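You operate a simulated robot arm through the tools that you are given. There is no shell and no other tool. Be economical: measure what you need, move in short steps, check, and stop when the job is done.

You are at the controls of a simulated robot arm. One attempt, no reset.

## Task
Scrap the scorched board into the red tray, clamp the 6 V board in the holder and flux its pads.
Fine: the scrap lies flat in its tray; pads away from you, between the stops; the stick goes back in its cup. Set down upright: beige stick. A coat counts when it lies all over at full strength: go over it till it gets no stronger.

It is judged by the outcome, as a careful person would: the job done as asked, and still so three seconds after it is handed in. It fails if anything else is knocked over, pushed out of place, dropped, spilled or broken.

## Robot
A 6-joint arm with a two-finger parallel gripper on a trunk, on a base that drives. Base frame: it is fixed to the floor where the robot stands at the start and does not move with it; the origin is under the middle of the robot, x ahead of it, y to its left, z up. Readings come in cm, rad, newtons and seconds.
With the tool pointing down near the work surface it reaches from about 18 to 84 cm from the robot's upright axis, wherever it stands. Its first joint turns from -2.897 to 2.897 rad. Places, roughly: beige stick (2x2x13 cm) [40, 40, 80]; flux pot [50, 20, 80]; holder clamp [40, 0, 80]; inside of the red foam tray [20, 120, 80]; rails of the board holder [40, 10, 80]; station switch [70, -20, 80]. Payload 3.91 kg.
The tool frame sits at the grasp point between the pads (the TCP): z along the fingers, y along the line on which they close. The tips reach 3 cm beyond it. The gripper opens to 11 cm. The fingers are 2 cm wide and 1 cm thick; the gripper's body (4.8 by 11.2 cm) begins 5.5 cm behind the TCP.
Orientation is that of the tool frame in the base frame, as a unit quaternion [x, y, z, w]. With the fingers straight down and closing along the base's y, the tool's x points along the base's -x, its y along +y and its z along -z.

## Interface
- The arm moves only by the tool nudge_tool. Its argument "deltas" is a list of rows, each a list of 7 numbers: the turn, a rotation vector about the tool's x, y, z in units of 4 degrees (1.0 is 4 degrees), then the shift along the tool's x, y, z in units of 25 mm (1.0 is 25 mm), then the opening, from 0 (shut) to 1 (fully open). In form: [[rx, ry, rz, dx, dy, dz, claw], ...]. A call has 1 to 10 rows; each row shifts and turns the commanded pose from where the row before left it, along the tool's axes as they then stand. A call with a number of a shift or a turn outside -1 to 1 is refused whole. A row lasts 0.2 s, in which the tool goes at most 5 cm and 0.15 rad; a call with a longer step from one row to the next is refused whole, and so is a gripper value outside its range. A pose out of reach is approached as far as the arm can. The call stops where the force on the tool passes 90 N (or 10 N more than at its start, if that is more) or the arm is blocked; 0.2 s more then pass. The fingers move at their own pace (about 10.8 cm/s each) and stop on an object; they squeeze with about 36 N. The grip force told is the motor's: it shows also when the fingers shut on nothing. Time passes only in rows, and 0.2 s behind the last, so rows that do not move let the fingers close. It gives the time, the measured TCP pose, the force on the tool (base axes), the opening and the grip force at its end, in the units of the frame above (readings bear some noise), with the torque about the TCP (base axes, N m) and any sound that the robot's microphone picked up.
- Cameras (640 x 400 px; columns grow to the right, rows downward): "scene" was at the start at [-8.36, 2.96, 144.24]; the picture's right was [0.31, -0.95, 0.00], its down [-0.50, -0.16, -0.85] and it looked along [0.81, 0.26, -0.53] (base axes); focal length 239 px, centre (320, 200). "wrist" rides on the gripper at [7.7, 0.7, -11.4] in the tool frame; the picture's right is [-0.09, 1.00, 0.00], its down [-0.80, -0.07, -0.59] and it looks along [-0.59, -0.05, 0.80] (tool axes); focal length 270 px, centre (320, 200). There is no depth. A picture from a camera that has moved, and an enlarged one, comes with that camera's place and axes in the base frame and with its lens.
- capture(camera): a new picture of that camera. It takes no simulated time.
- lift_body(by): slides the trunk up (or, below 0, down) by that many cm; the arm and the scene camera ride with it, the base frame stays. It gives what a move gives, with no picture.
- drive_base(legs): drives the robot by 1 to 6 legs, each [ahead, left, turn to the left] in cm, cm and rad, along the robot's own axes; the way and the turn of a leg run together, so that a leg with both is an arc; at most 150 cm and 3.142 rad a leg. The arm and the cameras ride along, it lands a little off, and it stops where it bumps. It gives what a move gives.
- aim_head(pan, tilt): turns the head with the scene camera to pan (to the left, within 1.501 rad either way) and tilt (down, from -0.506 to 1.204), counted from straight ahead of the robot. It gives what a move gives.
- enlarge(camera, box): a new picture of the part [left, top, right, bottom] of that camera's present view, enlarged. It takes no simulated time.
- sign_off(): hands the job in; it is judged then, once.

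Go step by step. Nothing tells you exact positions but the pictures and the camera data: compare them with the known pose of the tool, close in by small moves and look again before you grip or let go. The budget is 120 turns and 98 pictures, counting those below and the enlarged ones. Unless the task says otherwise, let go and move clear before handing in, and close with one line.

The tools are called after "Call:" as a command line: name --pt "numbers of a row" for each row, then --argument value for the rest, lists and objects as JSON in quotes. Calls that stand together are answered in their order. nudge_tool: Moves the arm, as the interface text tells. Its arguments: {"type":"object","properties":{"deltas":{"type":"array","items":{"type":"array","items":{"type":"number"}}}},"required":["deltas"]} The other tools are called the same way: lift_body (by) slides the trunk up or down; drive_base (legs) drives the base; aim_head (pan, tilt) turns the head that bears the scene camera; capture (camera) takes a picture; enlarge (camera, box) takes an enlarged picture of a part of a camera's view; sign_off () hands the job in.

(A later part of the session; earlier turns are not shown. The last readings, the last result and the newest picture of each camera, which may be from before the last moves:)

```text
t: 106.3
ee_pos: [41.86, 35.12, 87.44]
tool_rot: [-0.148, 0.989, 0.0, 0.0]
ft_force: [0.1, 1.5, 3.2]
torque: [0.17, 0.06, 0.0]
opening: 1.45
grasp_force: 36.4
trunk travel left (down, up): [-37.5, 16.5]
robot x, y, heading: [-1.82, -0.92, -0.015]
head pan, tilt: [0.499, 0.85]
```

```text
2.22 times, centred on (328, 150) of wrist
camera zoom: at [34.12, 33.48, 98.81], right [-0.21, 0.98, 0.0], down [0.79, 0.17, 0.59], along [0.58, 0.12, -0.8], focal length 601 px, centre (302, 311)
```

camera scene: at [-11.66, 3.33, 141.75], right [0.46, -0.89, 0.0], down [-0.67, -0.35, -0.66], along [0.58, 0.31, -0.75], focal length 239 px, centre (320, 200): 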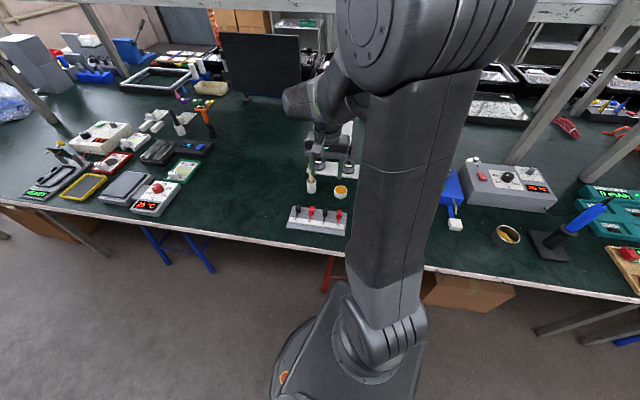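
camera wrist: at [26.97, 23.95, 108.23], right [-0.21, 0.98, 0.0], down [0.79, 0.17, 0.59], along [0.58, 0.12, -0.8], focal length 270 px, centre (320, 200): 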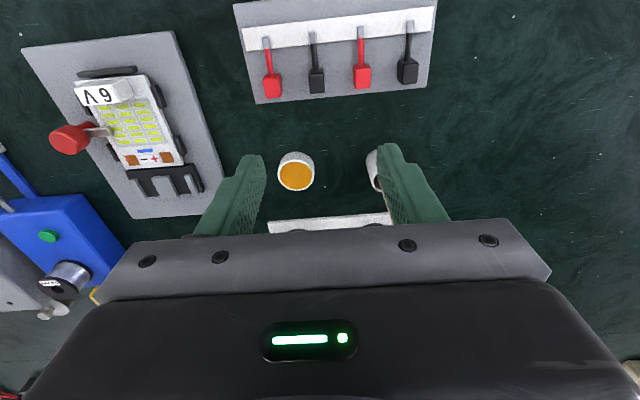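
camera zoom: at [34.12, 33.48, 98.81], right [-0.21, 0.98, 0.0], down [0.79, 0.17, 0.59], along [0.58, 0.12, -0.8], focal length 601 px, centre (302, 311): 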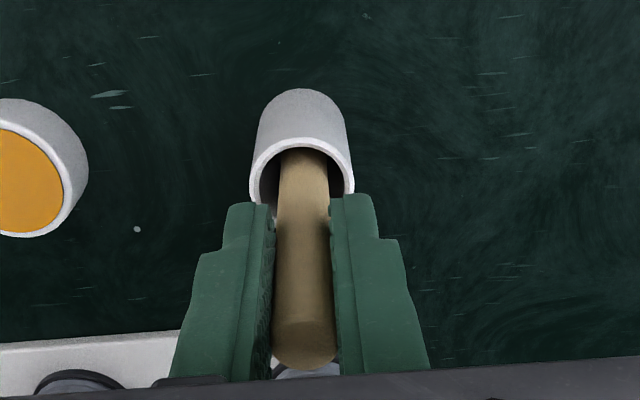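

Stick held, centred in its cup; I note (41.75, 35.08, 87.44) as its return pose. Lifting it out and moving above the pot.

Call:
nudge_tool --pt "0 0 0 0 0 -0.15 0" --pt "0 0 0 0 0 -0.3 0" --pt "0 0 0 0 0 -0.4 0" --pt "0 0 0 0 0 -0.5 0" --pt "0 0 0 0 0 -0.5 0" --pt "0 0 0 0 0 -0.5 0" --pt "0 0 0 0 0 -0.5 0" --pt "0 0 0 0 0 -0.5 0" --pt "0 0 0 0 0 -0.4 0" --pt "0 0 0 0 0 -0.2 0"

Call:
nudge_tool --pt "0 0 0 -0.02 -0.4 0 0" --pt "0 0 0 -0.02 -0.5 0 0" --pt "0 0 0 -0.02 -0.5 0 0" --pt "0 0 0 -0.02 -0.5 0 0" --pt "0 0 0 -0.02 -0.5 0 0" --pt "0 0 0 -0.02 -0.5 0 0" --pt "0 0 0 -0.02 -0.5 0 0" --pt "0 0 0 0 -0.5 0 0" --pt "0 0 0 0 -0.4 0 0"

Call:
capture --camera "wrist"

Call:
enlarge --camera "scene" --box '[280, 130, 376, 220]'

```text
t: 108.5
ee_pos: [41.91, 34.98, 97.2]
tool_rot: [-0.148, 0.989, 0.0, 0.0]
ft_force: [0.2, 0.8, 0.0]
torque: [0.02, 0.01, 0.01]
opening: 1.39
grasp_force: 35.8
trunk travel left (down, up): [-37.5, 16.5]
robot x, y, heading: [-1.71, -0.56, -0.015]
head pan, tilt: [0.499, 0.85]
```

```text
t: 110.5
ee_pos: [45.12, 24.97, 97.17]
tool_rot: [-0.149, 0.989, 0.0, 0.0]
ft_force: [-0.1, -0.2, 0.2]
torque: [0.0, 0.02, -0.01]
opening: 1.46
grasp_force: 36.5
trunk travel left (down, up): [-37.5, 16.5]
robot x, y, heading: [-1.58, -0.71, -0.016]
head pan, tilt: [0.499, 0.85]
```

```text
33 pictures are left
camera wrist: at [37.62, 23.29, 108.63], right [-0.21, 0.98, 0.0], down [0.79, 0.17, 0.59], along [0.58, 0.12, -0.8], focal length 270 px, centre (320, 200)
```

wrist: 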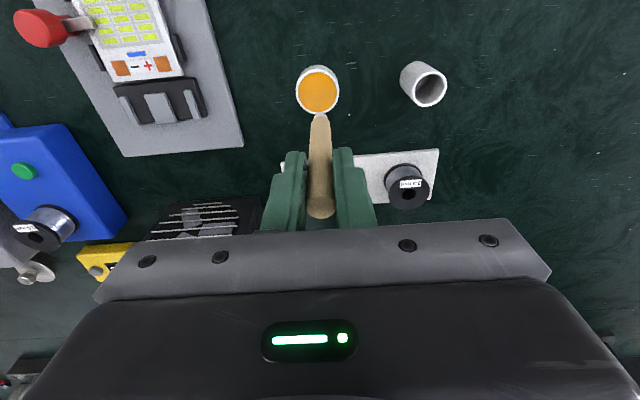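

```text
4.44 times, centred on (328, 175) of scene
camera zoom: at [-11.66, 3.33, 141.75], right [0.46, -0.89, 0.0], down [-0.67, -0.35, -0.66], along [0.58, 0.31, -0.75], focal length 1064 px, centre (284, 311)
```

zoom: 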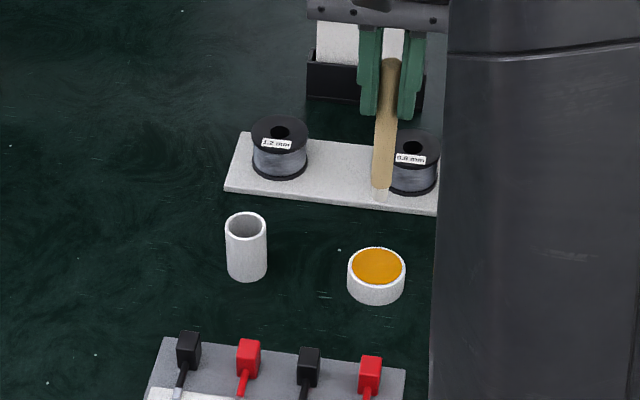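

Stick is vertical and over the pot. Dipping.

Call:
nudge_tool --pt "0 0 0 0 0 0.5 0" --pt "0 0 0 0 0 0.6 0" --pt "0 0 0 0 0 0.6 0" --pt "0 0 0 0 0 0.6 0" --pt "0 0 0 0 0 0.5 0" --pt "0 0 0 0 0 0.3 0" --pt "0 0 0 0 0 0.2 0" --pt "0 0 0 0 0 0.15 0" --pt "0 0 0 0 0 0 0"

Call:
enlarge --camera "wrist" --box '[240, 40, 400, 240]'

```text
t: 112.5
ee_pos: [45.16, 24.8, 88.79]
tool_rot: [-0.15, 0.989, 0.001, 0.002]
ft_force: [2.7, 4.0, 35.0]
torque: [0.43, -0.48, 0.05]
opening: 1.46
grasp_force: 35.9
trunk travel left (down, up): [-37.5, 16.5]
robot x, y, heading: [-1.97, -0.8, -0.018]
head pan, tilt: [0.499, 0.85]
```

```text
2.00 times, centred on (320, 140) of wrist
camera zoom: at [37.53, 23.29, 100.16], right [-0.21, 0.98, 0.0], down [0.78, 0.17, 0.6], along [0.59, 0.13, -0.8], focal length 541 px, centre (320, 320)
```

zoom: 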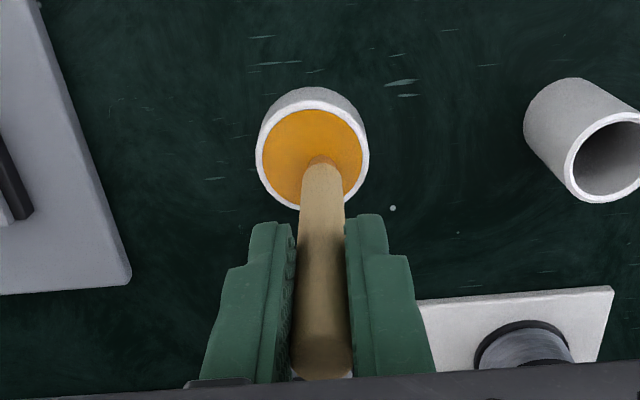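

Call:
nudge_tool --pt "0 0 0 0 0 -0.15 0" --pt "0 0 0 0 0 -0.3 0" --pt "0 0 0 0 0 -0.5 0" --pt "0 0 0 0 0 -0.5 0" --pt "0 0 0 0 0 -0.5 0" --pt "0 0 0 0 0 -0.5 0" --pt "0 0 0 0 0 -0.3 0"

Call:
enlarge --camera "wrist" --box '[220, 40, 420, 240]'

Call:
enlarge --camera "scene" --box '[310, 130, 366, 210]'

```text
t: 114.1
ee_pos: [45.31, 24.76, 95.45]
tool_rot: [-0.149, 0.989, 0.0, 0.0]
ft_force: [0.3, -0.3, 0.1]
torque: [-0.03, 0.02, 0.04]
opening: 1.45
grasp_force: 35.6
trunk travel left (down, up): [-37.5, 16.5]
robot x, y, heading: [-1.22, -1.04, -0.017]
head pan, tilt: [0.499, 0.85]
```

```text
2.00 times, centred on (320, 140) of wrist
camera zoom: at [37.76, 23.28, 106.8], right [-0.21, 0.98, 0.0], down [0.79, 0.17, 0.59], along [0.58, 0.12, -0.8], focal length 541 px, centre (320, 320)
```

zoom: 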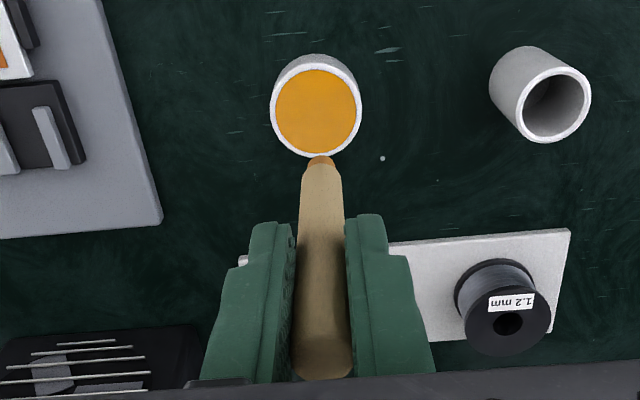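

```text
5.00 times, centred on (338, 170) of scene
camera zoom: at [-11.66, 3.33, 141.75], right [0.46, -0.89, 0.0], down [-0.67, -0.35, -0.66], along [0.58, 0.31, -0.75], focal length 1197 px, centre (230, 350)
```

zoom: 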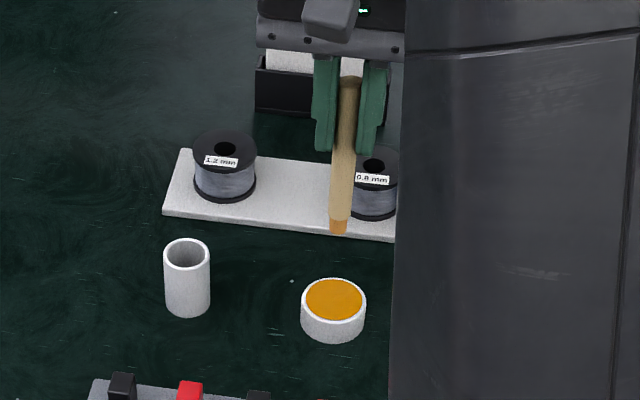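

The tip is coated. Moving it over the right-hand pad and hovering.

Call:
nudge_tool --pt "0 0 0 0.169 -0.687 0 0" --pt "0 0 0 0.169 -0.687 0 0" --pt "0 0 0 0.169 -0.687 0 0" --pt "0 0 0 0.169 -0.687 0 0" --pt "0 0 0 0.169 -0.687 0 0" --pt "0 0 0 0.169 -0.687 0 0" --pt "0 0 0 0.169 -0.687 0 0" --pt "0 0 0 0.169 -0.687 0 0" --pt "0 0 0 0.169 -0.687 0 0" --pt "0 0 0 0 0 0.6 0"

Call:
nudge_tool --pt "0 0 0 0 0 0.6 0" --pt "0 0 0 0 0 0.55 0"

Call:
enlarge --camera "wrist" --box '[240, 40, 400, 200]'

```text
t: 116.3
ee_pos: [46.16, 8.85, 93.96]
tool_rot: [-0.15, 0.989, -0.001, 0.001]
ft_force: [-0.1, -0.4, 0.3]
torque: [0.0, 0.0, 0.01]
opening: 1.45
grasp_force: 35.9
trunk travel left (down, up): [-37.5, 16.5]
robot x, y, heading: [-1.69, -0.96, -0.018]
head pan, tilt: [0.499, 0.85]
```

```text
t: 116.9
ee_pos: [46.25, 9.1, 91.18]
tool_rot: [-0.149, 0.989, 0.0, 0.0]
ft_force: [-0.4, 0.8, -0.5]
torque: [-0.01, 0.0, 0.0]
opening: 1.45
grasp_force: 36.2
trunk travel left (down, up): [-37.5, 16.5]
robot x, y, heading: [-1.78, -1.08, -0.017]
head pan, tilt: [0.499, 0.85]
```

```text
2.50 times, centred on (320, 120) of wrist
camera zoom: at [38.63, 7.43, 102.52], right [-0.21, 0.98, 0.0], down [0.79, 0.17, 0.59], along [0.58, 0.12, -0.8], focal length 676 px, centre (320, 400)
```

zoom: 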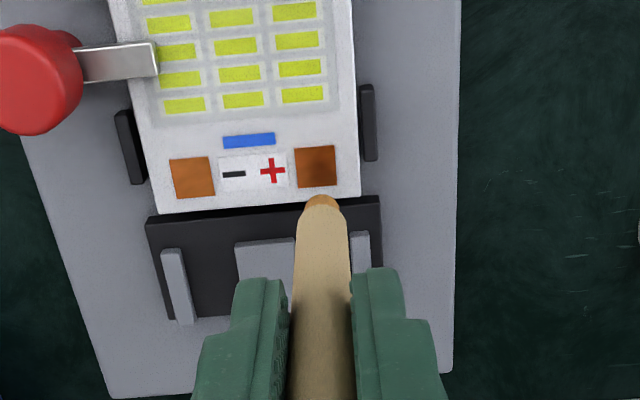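

The tip is centred over the right pad within 2 mm; pads are 1.45 cm squares 4.5 cm apart. Lowering to light contact.

Call:
nudge_tool --pt "0 0 0 0.068 -0.02 0.3 0" --pt "0 0 0 0 0 0.3 0" --pt "0 0 0 0 0 0.15 0" --pt "0 0 0 0 0 0 0"

Call:
nudge_tool --pt "0 0 0 0 0 0.03 0" --pt "0 0 0 0 0 0 0"

Call:
nudge_tool --pt "0 0 0 0 0 0.03 0" --pt "0 0 0 0 0 0 0"

```text
t: 117.9
ee_pos: [46.09, 8.77, 89.33]
tool_rot: [-0.149, 0.989, 0.0, 0.0]
ft_force: [-0.4, -0.3, 0.5]
torque: [-0.02, 0.02, -0.03]
opening: 1.42
grasp_force: 35.8
trunk travel left (down, up): [-37.5, 16.5]
robot x, y, heading: [-1.7, -0.67, -0.017]
head pan, tilt: [0.499, 0.85]
```

```text
t: 118.5
ee_pos: [46.04, 8.9, 89.26]
tool_rot: [-0.149, 0.989, 0.001, 0.001]
ft_force: [-1.9, -0.2, 7.1]
torque: [-0.04, 0.11, -0.02]
opening: 1.44
grasp_force: 35.6
trunk travel left (down, up): [-37.5, 16.5]
robot x, y, heading: [-1.7, -0.53, -0.018]
head pan, tilt: [0.499, 0.85]
```

```text
t: 119.1
ee_pos: [46.07, 8.77, 89.2]
tool_rot: [-0.148, 0.989, 0.001, 0.001]
ft_force: [1.2, -0.5, 15.9]
torque: [-0.04, -0.13, -0.02]
opening: 1.47
grasp_force: 36.1
trunk travel left (down, up): [-37.5, 16.5]
robot x, y, heading: [-1.76, -0.93, -0.012]
head pan, tilt: [0.499, 0.85]
```

Call:
nudge_tool --pt "0 0 0 -0.18 -0.18 -0.02 0" --pt "0 0 0 0 0.18 0 0" --pt "0 0 0 0 0.18 0 0" --pt "0 0 0 0.12 0 0 0" --pt "0 0 0 0 -0.18 0 0" --pt "0 0 0 0 -0.18 0 0" --pt "0 0 0 0.12 0 0 0" --pt "0 0 0 0 0.18 0 0" --pt "0 0 0 0 0.18 0 0" --pt "0 0 0 0.12 0 0 0"

Call:
nudge_tool --pt "0 0 0 0 -0.18 0 0" --pt "0 0 0 0 -0.18 0 0" --pt "0 0 0 -0.18 0.18 0 0" --pt "0 0 0 0 0 -0.5 0" --pt "0 0 0 0 0 -0.5 0"

Call:
enlarge --camera "wrist" --box '[240, 40, 400, 200]'

```text
t: 121.3
ee_pos: [45.4, 9.0, 89.15]
tool_rot: [-0.149, 0.989, 0.0, 0.001]
ft_force: [6.5, -4.3, 25.1]
torque: [-0.42, -0.86, -0.02]
opening: 1.44
grasp_force: 36.0
trunk travel left (down, up): [-37.5, 16.5]
robot x, y, heading: [-1.23, -0.95, -0.019]
head pan, tilt: [0.499, 0.85]
```

```text
t: 122.5
ee_pos: [46.09, 8.92, 91.54]
tool_rot: [-0.149, 0.989, 0.0, -0.002]
ft_force: [-0.1, 0.5, -0.9]
torque: [0.01, 0.04, -0.02]
opening: 1.45
grasp_force: 35.7
trunk travel left (down, up): [-37.5, 16.5]
robot x, y, heading: [-1.93, -0.69, -0.012]
head pan, tilt: [0.499, 0.85]
```

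```text
2.50 times, centred on (320, 120) of wrist
camera zoom: at [38.51, 7.32, 102.94], right [-0.21, 0.98, 0.0], down [0.79, 0.17, 0.59], along [0.58, 0.12, -0.81], focal length 676 px, centre (320, 400)
```

zoom: 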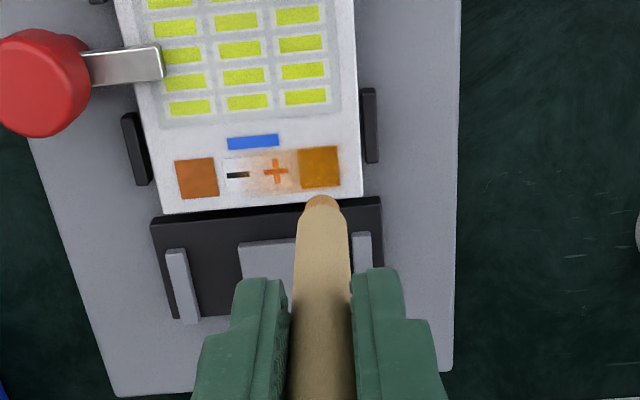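

The right pad took flux, but with a smear toward the "+" mark. I'll go over it again with a tighter sweep.

Call:
nudge_tool --pt "0 0 0 0 0.04 0.5 0" --pt "0 0 0 0 0 0.48 0" --pt "0 0 0 -0.14 -0.1 0 0" --pt "0 0 0 0 0.12 0 0" --pt "0 0 0 0 0.12 0 0" --pt "0 0 0 0.14 0 0 0" --pt "0 0 0 0 -0.12 0 0" --pt "0 0 0 0 -0.12 0 0" --pt "0 0 0 0.14 0 0 0" --pt "0 0 0 0 0.12 0 0"

Call:
nudge_tool --pt "0 0 0 0 0.12 0 0" --pt "0 0 0 -0.14 0 0 0" --pt "0 0 0 -0.14 0 0 0" --pt "0 0 0 0 -0.12 0 0" --pt "0 0 0 0.28 0 0 0" --pt "0 0 0 -0.14 -0.06 0 0" --pt "0 0 0 0 0 -0.5 0" --pt "0 0 0 0 0 -0.5 0"

Call:
enlarge --camera "wrist" --box '[270, 80, 350, 130]'

```text
t: 124.7
ee_pos: [45.72, 8.65, 89.16]
tool_rot: [-0.149, 0.989, -0.001, 0.0]
ft_force: [6.3, -2.6, 18.6]
torque: [-0.28, -0.69, 0.01]
opening: 1.44
grasp_force: 35.9
trunk travel left (down, up): [-37.5, 16.5]
robot x, y, heading: [-1.65, -0.79, -0.02]
head pan, tilt: [0.499, 0.85]
```

```text
t: 126.5
ee_pos: [46.12, 8.9, 91.55]
tool_rot: [-0.148, 0.989, 0.0, -0.002]
ft_force: [0.0, -0.7, -0.2]
torque: [0.0, 0.03, -0.02]
opening: 1.44
grasp_force: 36.1
trunk travel left (down, up): [-37.5, 16.5]
robot x, y, heading: [-1.8, -0.79, -0.016]
head pan, tilt: [0.499, 0.85]
```

```text
8.00 times, centred on (310, 105) of wrist
camera zoom: at [38.51, 7.32, 103.07], right [-0.21, 0.98, 0.0], down [0.79, 0.17, 0.59], along [0.58, 0.12, -0.8], focal length 2162 px, centre (400, 960)
```

zoom: 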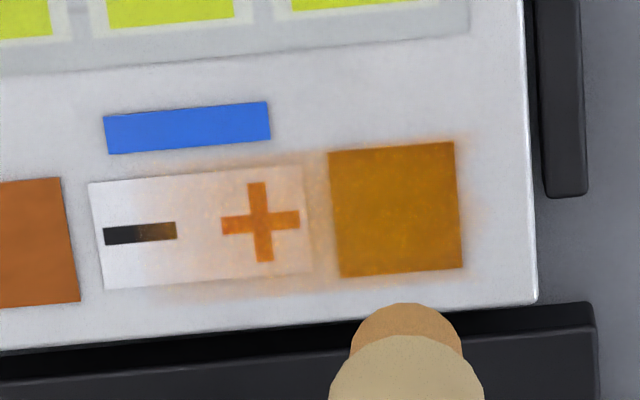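

The pad is evenly amber, but the tip has gone paler. I'll dip again before the left pad.

Call:
nudge_tool --pt "0 0 0 0 0 -0.75 0" --pt "0 0 0 0 0 -0.8 0" --pt "0 0 0 -0.2 0.775 0 0" --pt "0 0 0 -0.2 0.775 0 0" --pt "0 0 0 -0.2 0.775 0 0" --pt "0 0 0 -0.2 0.775 0 0" --pt "0 0 0 -0.2 0.775 0 0" --pt "0 0 0 -0.2 0.775 0 0" --pt "0 0 0 -0.2 0.775 0 0" --pt "0 0 0 -0.19 0.775 0 0"

Call:
nudge_tool --pt "0 0 0 0 0 0.6 0" --pt "0 0 0 0 0 0.6 0" --pt "0 0 0 0 0 0.6 0" --pt "0 0 0 0 0 0.5 0" --pt "0 0 0 0 0 0.25 0" --pt "0 0 0 0 0 0.1 0" --pt "0 0 0 0 0 0 0"

Call:
enlarge --camera "wrist" --box '[240, 40, 400, 240]'

```text
t: 128.7
ee_pos: [45.56, 25.03, 95.53]
tool_rot: [-0.148, 0.989, 0.0, -0.002]
ft_force: [0.3, -1.0, -0.3]
torque: [0.01, -0.01, -0.02]
opening: 1.46
grasp_force: 36.7
trunk travel left (down, up): [-37.5, 16.5]
robot x, y, heading: [-1.71, -0.76, -0.02]
head pan, tilt: [0.499, 0.85]
```

```text
t: 130.3
ee_pos: [45.44, 24.81, 88.9]
tool_rot: [-0.148, 0.989, 0.0, 0.0]
ft_force: [-0.4, 0.5, -0.3]
torque: [0.0, 0.02, 0.01]
opening: 1.43
grasp_force: 35.9
trunk travel left (down, up): [-37.5, 16.5]
robot x, y, heading: [-1.84, -0.75, -0.016]
head pan, tilt: [0.499, 0.85]
```

```text
2.00 times, centred on (320, 140) of wrist
camera zoom: at [37.79, 23.28, 100.26], right [-0.21, 0.98, 0.0], down [0.79, 0.17, 0.59], along [0.58, 0.12, -0.8], focal length 541 px, centre (320, 320)
```

zoom: 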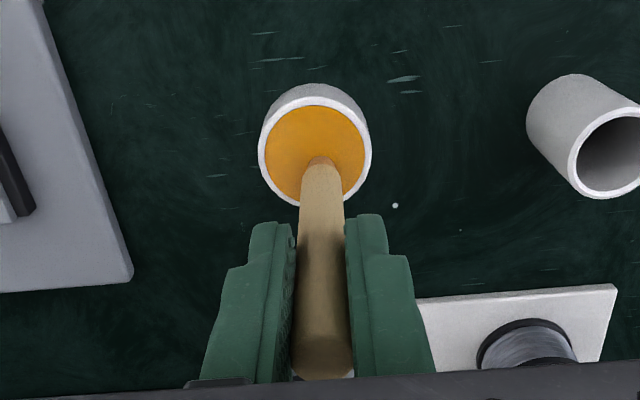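

Call:
nudge_tool --pt "0 0 0 0 0 0.06 0" --pt "0 0 0 0 0 0.04 0" --pt "0 0 0 0 0 0 0"

Call:
nudge_tool --pt "0 0 0 0 0 -0.35 0" --pt "0 0 0 0 0 -0.6 0" --pt "0 0 0 0 0 -0.6 0" --pt "0 0 0 0 0 -0.6 0" --pt "0 0 0 0 0 -0.6 0" --pt "0 0 0 0.16 -0.8 0 0" --pt "0 0 0 0.16 -0.8 0 0" --pt "0 0 0 0.16 -0.8 0 0" --pt "0 0 0 0.16 -0.8 0 0" --pt "0 0 0 0.16 -0.8 0 0"

Call:
nudge_tool --pt "0 0 0 0.16 -0.8 0 0" --pt "0 0 0 0.16 -0.8 0 0" --pt "0 0 0 0.16 -0.8 0 0" --pt "0 0 0 0.16 -0.8 0 0" --pt "0 0 0 0.15 -0.8 0 0" --pt "0 0 0 0 0 0.6 0" --pt "0 0 0 0 0 0.6 0" --pt "0 0 0 0 0 0.5 0"

Call:
enlarge --camera "wrist" --box '[240, 40, 400, 200]'

```text
t: 131.1
ee_pos: [45.33, 24.8, 88.89]
tool_rot: [-0.15, 0.989, 0.0, 0.003]
ft_force: [2.2, -1.3, 23.1]
torque: [0.0, -0.33, -0.02]
opening: 1.45
grasp_force: 36.2
trunk travel left (down, up): [-37.5, 16.5]
robot x, y, heading: [-1.68, -0.83, -0.014]
head pan, tilt: [0.499, 0.85]
```

```text
t: 133.3
ee_pos: [46.36, 14.79, 95.62]
tool_rot: [-0.148, 0.989, 0.0, -0.001]
ft_force: [1.0, 0.0, 0.5]
torque: [-0.01, -0.02, 0.02]
opening: 1.47
grasp_force: 35.9
trunk travel left (down, up): [-37.5, 16.5]
robot x, y, heading: [-1.87, -0.54, -0.011]
head pan, tilt: [0.499, 0.85]
```

```text
t: 135.1
ee_pos: [47.55, 4.7, 91.23]
tool_rot: [-0.148, 0.989, 0.0, 0.0]
ft_force: [1.1, 0.5, -0.2]
torque: [-0.02, -0.01, 0.0]
opening: 1.42
grasp_force: 35.8
trunk travel left (down, up): [-37.5, 16.5]
robot x, y, heading: [-1.93, -0.72, -0.017]
head pan, tilt: [0.499, 0.85]
```

```text
2.50 times, centred on (320, 120) of wrist
camera zoom: at [40.0, 3.16, 102.73], right [-0.21, 0.98, 0.0], down [0.79, 0.17, 0.59], along [0.58, 0.12, -0.8], focal length 676 px, centre (320, 400)
```

zoom: 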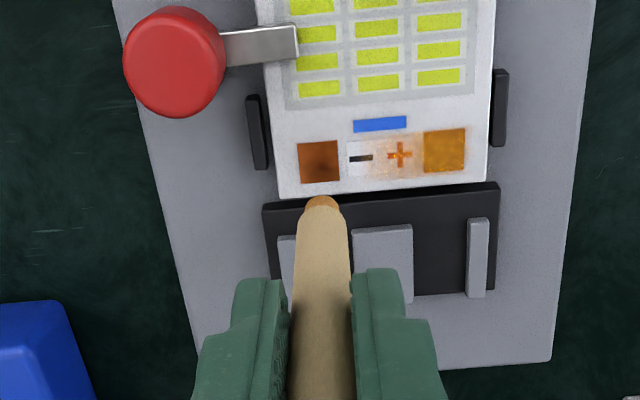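

Call:
nudge_tool --pt "0 0 0 0.13 0.02 0.4 0" --pt "0 0 0 0 0 0.3 0" --pt "0 0 0 0 0 0.1 0" --pt "0 0 0 0 0 0 0"

Call:
nudge_tool --pt "0 0 0 0 0 0.03 0" --pt "0 0 0 0 0 0 0"

```text
t: 136.1
ee_pos: [47.07, 4.57, 89.38]
tool_rot: [-0.149, 0.989, 0.0, 0.0]
ft_force: [0.9, 0.2, 2.2]
torque: [0.06, -0.04, -0.03]
opening: 1.47
grasp_force: 36.0
trunk travel left (down, up): [-37.5, 16.5]
robot x, y, heading: [-1.56, -1.03, -0.018]
head pan, tilt: [0.499, 0.85]
```

```text
t: 136.7
ee_pos: [47.11, 4.52, 89.35]
tool_rot: [-0.15, 0.989, 0.0, 0.001]
ft_force: [0.6, 0.9, 5.9]
torque: [0.14, -0.07, 0.02]
opening: 1.45
grasp_force: 35.5
trunk travel left (down, up): [-37.5, 16.5]
robot x, y, heading: [-1.54, -0.84, -0.021]
head pan, tilt: [0.499, 0.85]
```

Call:
nudge_tool --pt "0 0 0 -0.14 -0.12 0.02 0" --pt "0 0 0 0 0.12 0 0" --pt "0 0 0 0 0.12 0 0" --pt "0 0 0 0.14 0 0 0" --pt "0 0 0 0 -0.12 0 0" --pt "0 0 0 0 -0.12 0 0" --pt "0 0 0 0.14 0 0 0" --pt "0 0 0 0 0.12 0 0" --pt "0 0 0 0 0.12 0 0" --pt "0 0 0 -0.14 0 0 0"

Call:
nudge_tool --pt "0 0 0 -0.14 0 0 0" --pt "0 0 0 0 -0.12 0 0" --pt "0 0 0 0.14 0 0 0" --pt "0 0 0 0.14 0 0 0" --pt "0 0 0 0 -0.12 0 0" --pt "0 0 0 -0.14 0 0 0" --pt "0 0 0 -0.14 0 0 0" --pt "0 0 0 0.14 0.12 0 0" --pt "0 0 0 0 0 -0.5 0" --pt "0 0 0 0 0 -0.5 0"

Call:
enlarge --camera "wrist" --box '[290, 80, 370, 130]'

```text
t: 138.9
ee_pos: [46.86, 4.81, 89.24]
tool_rot: [-0.149, 0.989, 0.0, 0.0]
ft_force: [-5.1, -2.8, 17.3]
torque: [-0.39, 0.39, 0.03]
opening: 1.46
grasp_force: 36.1
trunk travel left (down, up): [-37.5, 16.5]
robot x, y, heading: [-1.45, -1.11, -0.014]
head pan, tilt: [0.499, 0.85]
```

```text
t: 141.1
ee_pos: [47.09, 4.57, 91.65]
tool_rot: [-0.149, 0.989, 0.0, -0.001]
ft_force: [1.0, -0.2, -0.5]
torque: [-0.02, 0.02, 0.0]
opening: 1.46
grasp_force: 36.1
trunk travel left (down, up): [-37.5, 16.5]
robot x, y, heading: [-1.5, -0.72, -0.016]
head pan, tilt: [0.499, 0.85]
```

```text
8.00 times, centred on (330, 105) of wrist
camera zoom: at [39.49, 2.95, 103.09], right [-0.21, 0.98, 0.0], down [0.79, 0.17, 0.59], along [0.58, 0.12, -0.8], focal length 2162 px, centre (240, 960)
```

zoom: 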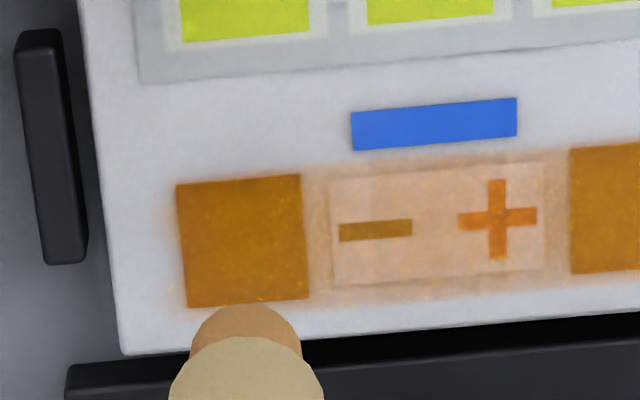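

Left pad is coated. I'll dip once more and go over both pads again to be sure they reach full strength.

Call:
nudge_tool --pt "0 0 0 0 0 -0.75 0" --pt "0 0 0 0 0 -0.8 0" --pt "0 0 0 -0.172 0.798 0 0" --pt "0 0 0 -0.172 0.798 0 0" --pt "0 0 0 -0.172 0.798 0 0" --pt "0 0 0 -0.172 0.798 0 0" --pt "0 0 0 -0.172 0.798 0 0" --pt "0 0 0 -0.172 0.798 0 0" --pt "0 0 0 -0.172 0.798 0 0" --pt "0 0 0 -0.172 0.798 0 0"

Call:
nudge_tool --pt "0 0 0 -0.172 0.798 0 0" --pt "0 0 0 -0.172 0.798 0 0" --pt "0 0 0 0 0 0.6 0" --pt "0 0 0 0 0 0.6 0" --pt "0 0 0 0 0 0.6 0" --pt "0 0 0 0 0 0.5 0" --pt "0 0 0 0 0 0.25 0" --pt "0 0 0 0 0 0.1 0" --pt "0 0 0 0 0 0.09 0" --pt "0 0 0 0 0 0 0"

Call:
nudge_tool --pt "0 0 0 0 0 -0.35 0" --pt "0 0 0 0 0 -0.6 0" --pt "0 0 0 0 0 -0.6 0" --pt "0 0 0 0 0 -0.6 0" --pt "0 0 0 0 0 -0.59 0" --pt "0 0 0 0.172 -0.798 0 0" --pt "0 0 0 0.172 -0.798 0 0" --pt "0 0 0 0.172 -0.798 0 0" --pt "0 0 0 0.172 -0.798 0 0" --pt "0 0 0 0.172 -0.798 0 0"

Call:
nudge_tool --pt "0 0 0 0.172 -0.798 0 0" --pt "0 0 0 0.172 -0.798 0 0" --pt "0 0 0 0.172 -0.798 0 0" --pt "0 0 0 0.172 -0.798 0 0" --pt "0 0 0 0.172 -0.798 0 0" --pt "0 0 0 0 0 0.8 0" --pt "0 0 0 0 0 0.8 0" --pt "0 0 0 0 0 0.6 0" --pt "0 0 0 0 0 0.3 0" --pt "0 0 0 0 0 0 0"

```text
t: 143.3
ee_pos: [45.81, 20.82, 95.56]
tool_rot: [-0.15, 0.989, 0.0, -0.001]
ft_force: [-0.3, -0.4, -0.7]
torque: [0.0, 0.01, 0.04]
opening: 1.44
grasp_force: 36.2
trunk travel left (down, up): [-37.5, 16.5]
robot x, y, heading: [-1.59, -0.35, -0.013]
head pan, tilt: [0.499, 0.85]
```

```text
t: 145.5
ee_pos: [45.27, 25.05, 88.77]
tool_rot: [-0.149, 0.989, 0.0, 0.001]
ft_force: [-0.1, 0.0, 7.9]
torque: [0.02, -0.12, 0.02]
opening: 1.46
grasp_force: 35.9
trunk travel left (down, up): [-37.5, 16.5]
robot x, y, heading: [-1.47, -0.66, -0.018]
head pan, tilt: [0.499, 0.85]
```

```text
t: 147.7
ee_pos: [46.19, 14.72, 95.71]
tool_rot: [-0.149, 0.989, -0.001, 0.0]
ft_force: [-0.6, -0.1, -0.2]
torque: [0.0, 0.03, -0.04]
opening: 1.43
grasp_force: 36.1
trunk travel left (down, up): [-37.5, 16.5]
robot x, y, heading: [-1.7, -0.64, -0.018]
head pan, tilt: [0.499, 0.85]
```

```text
t: 149.9
ee_pos: [47.12, 4.55, 89.39]
tool_rot: [-0.149, 0.989, 0.0, 0.0]
ft_force: [-0.4, 0.1, 0.6]
torque: [0.02, 0.0, 0.04]
opening: 1.46
grasp_force: 36.0
trunk travel left (down, up): [-37.5, 16.5]
robot x, y, heading: [-1.5, -0.64, -0.017]
head pan, tilt: [0.499, 0.85]
```

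Call:
nudge_tool --pt "0 0 0 -0.14 -0.12 0.07 0" --pt "0 0 0 0 0.12 0 0" --pt "0 0 0 0 0.12 0 0" --pt "0 0 0 0.14 0 0 0" --pt "0 0 0 0 -0.12 0 0" --pt "0 0 0 0 -0.12 0 0" --pt "0 0 0 0.14 0 0 0" --pt "0 0 0 0 0.12 0 0" --pt "0 0 0 0 0.12 0 0" --pt "0 0 0 -0.14 0 0 0"

Call:
nudge_tool --pt "0 0 0 -0.14 0 0 0" --pt "0 0 0 0 -0.12 0 0" --pt "0 0 0 0.14 0 0 0" --pt "0 0 0 0.14 0 0 0" --pt "0 0 0 0 -0.12 0 0" --pt "0 0 0 -0.14 0 0 0" --pt "0 0 0 -0.14 0 0 0" --pt "0 0 0 0.14 0.12 0 0" --pt "0 0 0 0 0 -0.5 0" --pt "0 0 0 0 0 -0.5 0"

Call:
enlarge --camera "wrist" --box '[290, 80, 370, 130]'

```text
t: 152.1
ee_pos: [46.95, 4.68, 89.35]
tool_rot: [-0.149, 0.989, 0.0, -0.001]
ft_force: [-3.5, -3.8, 16.4]
torque: [-0.31, 0.41, -0.03]
opening: 1.44
grasp_force: 36.0
trunk travel left (down, up): [-37.5, 16.5]
robot x, y, heading: [-1.71, -0.79, -0.014]
head pan, tilt: [0.499, 0.85]
```

```text
t: 154.3
ee_pos: [47.09, 4.55, 91.74]
tool_rot: [-0.149, 0.989, 0.0, -0.001]
ft_force: [0.5, 0.3, 0.5]
torque: [0.03, -0.01, -0.02]
opening: 1.43
grasp_force: 35.7
trunk travel left (down, up): [-37.5, 16.5]
robot x, y, heading: [-1.72, -0.66, -0.014]
head pan, tilt: [0.499, 0.85]
```

```text
8.00 times, centred on (330, 105) of wrist
camera zoom: at [39.39, 3.04, 103.07], right [-0.21, 0.98, 0.0], down [0.79, 0.17, 0.59], along [0.58, 0.12, -0.8], focal length 2162 px, centre (240, 960)
```

zoom: 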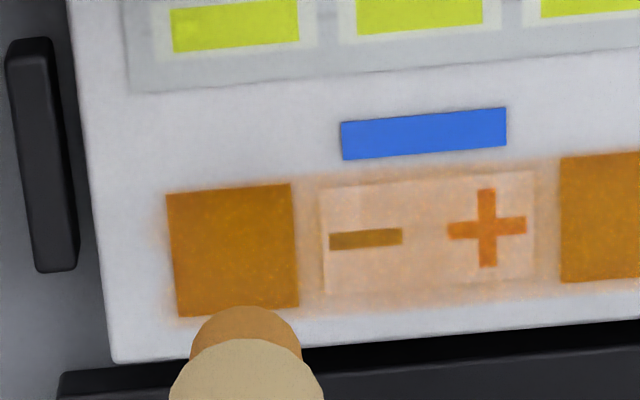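

Call:
nudge_tool --pt "0 0 0 0 0 0.5 0" --pt "0 0 0 0 0 0.5 0" --pt "0 0 0 -0.2 -0.18 0 0" --pt "0 0 0 0.2 0 0 0" --pt "0 0 0 0.2 0 0 0" --pt "0 0 0 0 0.15 0 0" --pt "0 0 0 -0.2 0 0 0" --pt "0 0 0 -0.2 0 0 0" --pt "0 0 0 0 0.15 0 0" --pt "0 0 0 0.2 0 0 0"

Call:
nudge_tool --pt "0 0 0 0.2 0 0 0" --pt "0 0 0 0 -0.15 0 0" --pt "0 0 0 -0.2 0 0 0" --pt "0 0 0 -0.2 -0.15 0 0" --pt "0 0 0 0.2 0.18 0 0" --pt "0 0 0 0 0 -0.5 0" --pt "0 0 0 0 0 -0.5 0"

Call:
enlarge --camera "wrist" --box '[290, 80, 370, 130]'

```text
t: 156.5
ee_pos: [47.19, 4.93, 89.29]
tool_rot: [-0.15, 0.989, 0.0, 0.002]
ft_force: [5.3, -0.3, 17.1]
torque: [0.01, -0.66, 0.0]
opening: 1.43
grasp_force: 36.3
trunk travel left (down, up): [-37.5, 16.5]
robot x, y, heading: [-1.83, -0.79, -0.013]
head pan, tilt: [0.499, 0.85]
```

```text
t: 158.1
ee_pos: [47.05, 4.52, 91.71]
tool_rot: [-0.149, 0.989, -0.001, 0.0]
ft_force: [0.6, 0.7, 0.4]
torque: [-0.02, -0.01, -0.02]
opening: 1.42
grasp_force: 36.1
trunk travel left (down, up): [-37.5, 16.5]
robot x, y, heading: [-1.83, -0.95, -0.016]
head pan, tilt: [0.499, 0.85]
```

```text
8.00 times, centred on (330, 105) of wrist
camera zoom: at [39.49, 2.96, 103.08], right [-0.21, 0.98, 0.0], down [0.79, 0.17, 0.59], along [0.58, 0.12, -0.8], focal length 2162 px, centre (240, 960)
```

zoom: 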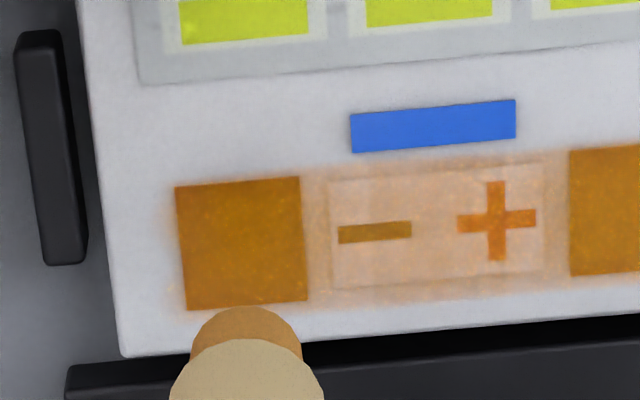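

The left pad no longer changes. One more pass over the right pad.

Call:
nudge_tool --pt "0 0 0 -0.03 0.6 0 0" --pt "0 0 0 0 0.6 0 0" --pt "0 0 0 0 0.59 0 0" --pt "0 0 0 0 0 0.5 0" --pt "0 0 0 0 0 0.42 0" --pt "0 0 0 0 0 0.08 0" --pt "0 0 0 0 0 0 0"

Call:
nudge_tool --pt "0 0 0 -0.18 -0.15 0 0" --pt "0 0 0 0.18 0 0 0" --pt "0 0 0 0.18 0 0 0" --pt "0 0 0 0 0.15 0 0" --pt "0 0 0 -0.18 0 0 0" --pt "0 0 0 -0.18 0 0 0" --pt "0 0 0 0 0.15 0 0" --pt "0 0 0 0.18 0 0 0" --pt "0 0 0 0.18 0 0 0" --pt "0 0 0 0 -0.15 0 0"

Call:
nudge_tool --pt "0 0 0 -0.18 0 0 0" --pt "0 0 0 -0.18 -0.15 0 0" --pt "0 0 0 0.18 0.15 0 0" --pt "0 0 0 0 0 -0.5 0" --pt "0 0 0 0 0 -0.5 0" --pt "0 0 0 0 0 -0.8 0"

Call:
enlarge --camera "wrist" --box '[270, 60, 350, 120]'

```text
t: 159.7
ee_pos: [45.63, 8.86, 89.23]
tool_rot: [-0.149, 0.989, 0.001, 0.002]
ft_force: [0.6, 0.9, 15.0]
torque: [0.18, -0.06, 0.01]
opening: 1.45
grasp_force: 36.1
trunk travel left (down, up): [-37.5, 16.5]
robot x, y, heading: [-1.64, -0.41, -0.014]
head pan, tilt: [0.499, 0.85]
```

```text
t: 161.9
ee_pos: [45.33, 8.79, 89.23]
tool_rot: [-0.15, 0.989, 0.0, 0.0]
ft_force: [0.1, 5.4, 16.4]
torque: [0.6, -0.09, 0.01]
opening: 1.45
grasp_force: 36.4
trunk travel left (down, up): [-37.5, 16.5]
robot x, y, heading: [-1.72, -0.74, -0.014]
head pan, tilt: [0.499, 0.85]
```

```text
t: 163.3
ee_pos: [45.91, 8.85, 93.64]
tool_rot: [-0.149, 0.989, 0.0, -0.001]
ft_force: [0.0, 0.0, -0.2]
torque: [-0.02, -0.01, -0.01]
opening: 1.43
grasp_force: 35.2
trunk travel left (down, up): [-37.5, 16.5]
robot x, y, heading: [-1.87, -0.93, -0.015]
head pan, tilt: [0.499, 0.85]
```

```text
6.67 times, centred on (310, 90) of wrist
camera zoom: at [38.3, 7.34, 105.03], right [-0.21, 0.98, 0.0], down [0.79, 0.17, 0.59], along [0.58, 0.12, -0.8], focal length 1802 px, centre (387, 933)
```

zoom: 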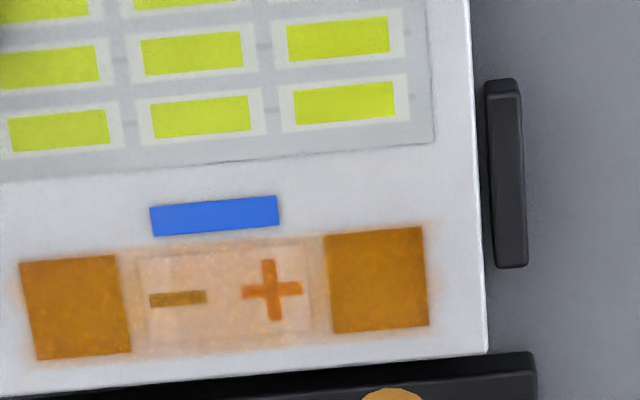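

Both pads match in colour. For certainty I'll run one wider pass on each and compare once.

Call:
nudge_tool --pt "0 0 0 0 0 0.8 0" --pt "0 0 0 0 0 0.6 0" --pt "0 0 0 0.24 0.2 0.4 0" --pt "0 0 0 -0.24 0 0 0" --pt "0 0 0 -0.24 0 0 0" --pt "0 0 0 0 -0.1 0 0" --pt "0 0 0 0.24 0 0 0" --pt "0 0 0 0.24 0 0 0" --pt "0 0 0 0 -0.1 0 0" --pt "0 0 0 -0.24 0 0 0"

Call:
nudge_tool --pt "0 0 0 -0.24 0 0 0" --pt "0 0 0 0 -0.18 0 0" --pt "0 0 0 0.24 0 0 0" --pt "0 0 0 0.24 0 0 0" --pt "0 0 0 -0.24 0.18 0 0" --pt "0 0 0 0 0 -0.5 0" --pt "0 0 0 0.03 -0.6 0 0" --pt "0 0 0 0 -0.6 0 0" --pt "0 0 0 0 -0.59 0 0" --pt "0 0 0 0 0 0.48 0"

Call:
nudge_tool --pt "0 0 0 0.24 -0.2 0 0" --pt "0 0 0 -0.24 0 0 0" --pt "0 0 0 -0.24 0 0 0" --pt "0 0 0 0 0.2 0 0" --pt "0 0 0 0.24 0 0 0" --pt "0 0 0 0.24 0 0 0" --pt "0 0 0 0 0.18 0 0" --pt "0 0 0 -0.24 0 0 0" --pt "0 0 0 -0.24 0 0 0" --pt "0 0 0 0.24 -0.18 0 0"

Call:
nudge_tool --pt "0 0 0 0 0 -0.5 0" --pt "0 0 0 0 0 -0.5 0" --pt "0 0 0 0 0 -0.8 0"

Call:
enlarge --camera "wrist" --box '[300, 60, 380, 120]'

```text
t: 165.5
ee_pos: [45.61, 8.76, 89.23]
tool_rot: [-0.149, 0.989, 0.0, -0.001]
ft_force: [-8.5, 0.3, 22.6]
torque: [0.12, 0.68, 0.04]
opening: 1.44
grasp_force: 35.8
trunk travel left (down, up): [-37.5, 16.5]
robot x, y, heading: [-1.77, -0.86, -0.015]
head pan, tilt: [0.499, 0.85]
```

```text
t: 167.7
ee_pos: [47.11, 4.51, 89.23]
tool_rot: [-0.149, 0.989, 0.0, 0.002]
ft_force: [-2.5, 0.5, 16.1]
torque: [0.07, 0.15, 0.0]
opening: 1.43
grasp_force: 35.6
trunk travel left (down, up): [-37.5, 16.5]
robot x, y, heading: [-1.88, -0.49, -0.015]
head pan, tilt: [0.499, 0.85]
```

```text
t: 169.9
ee_pos: [47.13, 4.58, 89.2]
tool_rot: [-0.148, 0.989, 0.0, 0.001]
ft_force: [2.5, 1.9, 7.7]
torque: [0.14, -0.16, 0.01]
opening: 1.43
grasp_force: 36.0
trunk travel left (down, up): [-37.5, 16.5]
robot x, y, heading: [-1.58, -0.74, -0.018]
head pan, tilt: [0.499, 0.85]
```

```text
t: 170.7
ee_pos: [47.24, 4.63, 93.65]
tool_rot: [-0.149, 0.989, 0.0, 0.0]
ft_force: [0.6, 0.1, -0.9]
torque: [0.0, 0.0, 0.02]
opening: 1.42
grasp_force: 36.2
trunk travel left (down, up): [-37.5, 16.5]
robot x, y, heading: [-1.61, -0.92, -0.017]
head pan, tilt: [0.499, 0.85]
```

```text
6.67 times, centred on (340, 90) of wrist
camera zoom: at [39.6, 3.11, 105.13], right [-0.21, 0.98, 0.0], down [0.79, 0.17, 0.59], along [0.58, 0.12, -0.8], focal length 1802 px, centre (187, 933)
```

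zoom: 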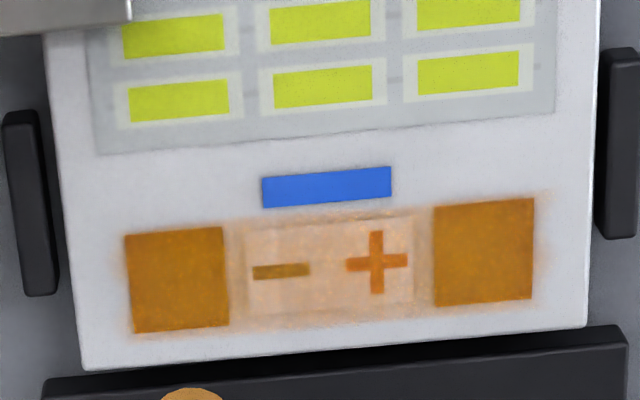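

Both pads are at unchanging full colour. Now returning the stick to its cup.

Call:
nudge_tool --pt "0 0 0 0 0 -0.65 0" --pt "0 0 0 0 0 -0.7 0" --pt "0 0 0 -0.0988 0.7675 0 0" --pt "0 0 0 -0.0988 0.7675 0 0" --pt "0 0 0 -0.0988 0.7675 0 0" --pt "0 0 0 -0.0988 0.7675 0 0" --pt "0 0 0 -0.0988 0.7675 0 0" --pt "0 0 0 -0.0988 0.7675 0 0" --pt "0 0 0 -0.0988 0.7675 0 0" --pt "0 0 0 -0.0988 0.7675 0 0"

Call:
nudge_tool --pt "0 0 0 -0.0988 0.7675 0 0" --pt "0 0 0 -0.0988 0.7675 0 0" --pt "0 0 0 -0.0988 0.7675 0 0" --pt "0 0 0 -0.0988 0.7675 0 0" --pt "0 0 0 -0.0988 0.7675 0 0" --pt "0 0 0 -0.0988 0.7675 0 0" --pt "0 0 0 -0.0988 0.7675 0 0" --pt "0 0 0 -0.0988 0.7675 0 0" --pt "0 0 0 0 0 0 0"

Call:
enlarge --camera "wrist" --box '[240, 40, 400, 200]'

```text
t: 172.9
ee_pos: [44.42, 19.94, 97.08]
tool_rot: [-0.149, 0.989, 0.0, 0.001]
ft_force: [-0.6, -0.2, -0.3]
torque: [0.01, 0.02, -0.02]
opening: 1.44
grasp_force: 36.2
trunk travel left (down, up): [-37.5, 16.5]
robot x, y, heading: [-1.43, -0.41, -0.014]
head pan, tilt: [0.499, 0.85]
```

```text
t: 174.9
ee_pos: [42.01, 35.22, 96.91]
tool_rot: [-0.149, 0.989, -0.001, 0.001]
ft_force: [-0.2, 0.2, -0.2]
torque: [-0.02, 0.02, -0.02]
opening: 1.45
grasp_force: 35.8
trunk travel left (down, up): [-37.5, 16.5]
robot x, y, heading: [-1.2, -0.64, -0.018]
head pan, tilt: [0.499, 0.85]
```

```text
2.50 times, centred on (320, 120) of wrist
camera zoom: at [34.3, 33.59, 108.38], right [-0.21, 0.98, 0.0], down [0.79, 0.17, 0.59], along [0.58, 0.12, -0.8], focal length 676 px, centre (320, 400)
```

zoom: 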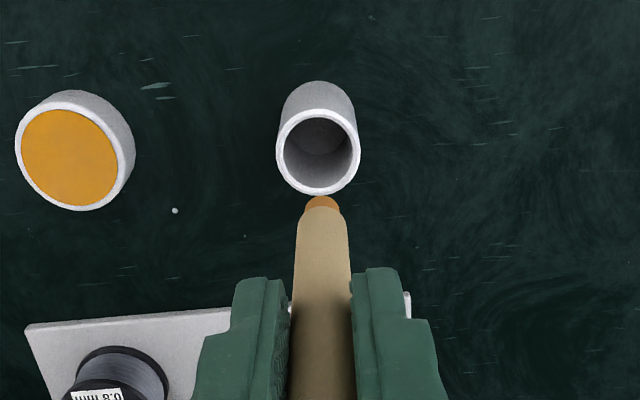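

The tip is exactly above the cup. Lowering.

Call:
nudge_tool --pt "0 0 0 0 0 0.5 0" --pt "0 0 0 0 0 0.6 0" --pt "0 0 0 0 0 0.6 0" --pt "0 0 0 0 0 0.6 0" --pt "0 0 0 0 0 0.6 0" --pt "0 0 0 0 0 0.5 0" --pt "0 0 0 0 0 0.25 0" --pt "0 0 0 0 0 0.08 0" --pt "0 0 0 0 0 0 0"

Call:
nudge_tool --pt "0 0 0 0 0 0.05 0" --pt "0 0 0 0 0 0 0"

```text
t: 176.9
ee_pos: [41.85, 34.99, 87.77]
tool_rot: [-0.149, 0.989, 0.0, 0.001]
ft_force: [0.2, 0.7, -0.4]
torque: [0.0, 0.02, 0.0]
opening: 1.41
grasp_force: 36.1
trunk travel left (down, up): [-37.5, 16.5]
robot x, y, heading: [-1.53, -0.87, -0.015]
head pan, tilt: [0.499, 0.85]
```

```text
t: 177.5
ee_pos: [41.86, 35.06, 87.66]
tool_rot: [-0.149, 0.989, 0.0, 0.0]
ft_force: [0.5, 0.3, -0.1]
torque: [0.0, 0.0, -0.01]
opening: 1.44
grasp_force: 35.6
trunk travel left (down, up): [-37.5, 16.5]
robot x, y, heading: [-1.87, -0.93, -0.013]
head pan, tilt: [0.499, 0.85]
```

Call:
nudge_tool --pt "0 0 0 0 0 0.05 0" --pt "0 0 0 0 0 0 0"

Call:
nudge_tool --pt "0 0 0 0 0 0.04 0" --pt "0 0 0 0 0 0 0"

```text
t: 178.1
ee_pos: [41.83, 35.24, 87.41]
tool_rot: [-0.149, 0.989, 0.001, 0.0]
ft_force: [-0.1, -0.2, 0.5]
torque: [0.02, -0.02, -0.03]
opening: 1.4
grasp_force: 35.8
trunk travel left (down, up): [-37.5, 16.5]
robot x, y, heading: [-1.56, -0.75, -0.018]
head pan, tilt: [0.499, 0.85]
```

```text
t: 178.7
ee_pos: [41.93, 35.08, 87.35]
tool_rot: [-0.149, 0.989, 0.001, 0.0]
ft_force: [0.5, 0.4, 0.3]
torque: [0.02, -0.01, -0.04]
opening: 1.44
grasp_force: 36.1
trunk travel left (down, up): [-37.5, 16.5]
robot x, y, heading: [-1.7, -1.05, -0.015]
head pan, tilt: [0.499, 0.85]
```

Call:
nudge_tool --pt "0 0 0 0 0 0.04 0" --pt "0 0 0 0 0 0.04 0" --pt "0 0 0 0 0 0 0"

Call:
nudge_tool --pt "0 0 0 0 0 0.04 0" --pt "0 0 0 0 0 0 0"

```text
t: 179.5
ee_pos: [41.88, 35.16, 87.2]
tool_rot: [-0.148, 0.989, 0.0, 0.0]
ft_force: [0.0, -0.5, -0.4]
torque: [0.01, 0.0, 0.03]
opening: 1.42
grasp_force: 36.3
trunk travel left (down, up): [-37.5, 16.5]
robot x, y, heading: [-1.46, -0.51, -0.014]
head pan, tilt: [0.499, 0.85]
```

```text
t: 180.1
ee_pos: [41.83, 34.9, 87.13]
tool_rot: [-0.148, 0.989, 0.0, 0.0]
ft_force: [-0.6, -0.5, 0.4]
torque: [0.01, 0.0, 0.05]
opening: 1.45
grasp_force: 36.3
trunk travel left (down, up): [-37.5, 16.5]
robot x, y, heading: [-1.62, -0.8, -0.019]
head pan, tilt: [0.499, 0.85]
```

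Call:
nudge_tool --pt "0 0 0 0 0 0.05 0" --pt "0 0 0 0 0 0 0"

Call:
nudge_tool --pt "0 0 0 0 0 0.05 0" --pt "0 0 0 0 0 0 0"

Call:
enlarge --camera "wrist" --box '[240, 60, 400, 240]'

```text
t: 180.7
ee_pos: [41.9, 35.15, 87.11]
tool_rot: [-0.148, 0.989, 0.0, 0.001]
ft_force: [-0.4, 0.1, 8.2]
torque: [0.07, -0.06, 0.01]
opening: 1.46
grasp_force: 36.4
trunk travel left (down, up): [-37.5, 16.5]
robot x, y, heading: [-1.82, -0.65, -0.013]
head pan, tilt: [0.499, 0.85]
```

```text
t: 181.3
ee_pos: [41.78, 35.08, 87.12]
tool_rot: [-0.15, 0.989, 0.002, 0.001]
ft_force: [0.7, 1.7, 23.9]
torque: [0.19, -0.19, 0.03]
opening: 1.45
grasp_force: 36.1
trunk travel left (down, up): [-37.5, 16.5]
robot x, y, heading: [-1.64, -0.9, -0.016]
head pan, tilt: [0.499, 0.85]
```

```text
2.22 times, centred on (320, 150) of wrist
camera zoom: at [34.17, 33.45, 98.41], right [-0.21, 0.98, 0.0], down [0.78, 0.17, 0.6], along [0.58, 0.13, -0.8], focal length 601 px, centre (320, 311)
```

zoom: 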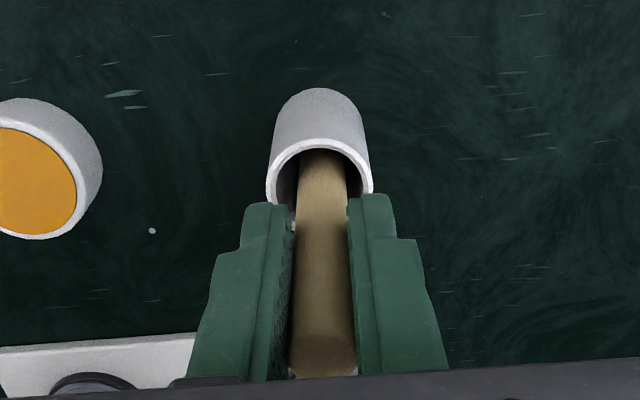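

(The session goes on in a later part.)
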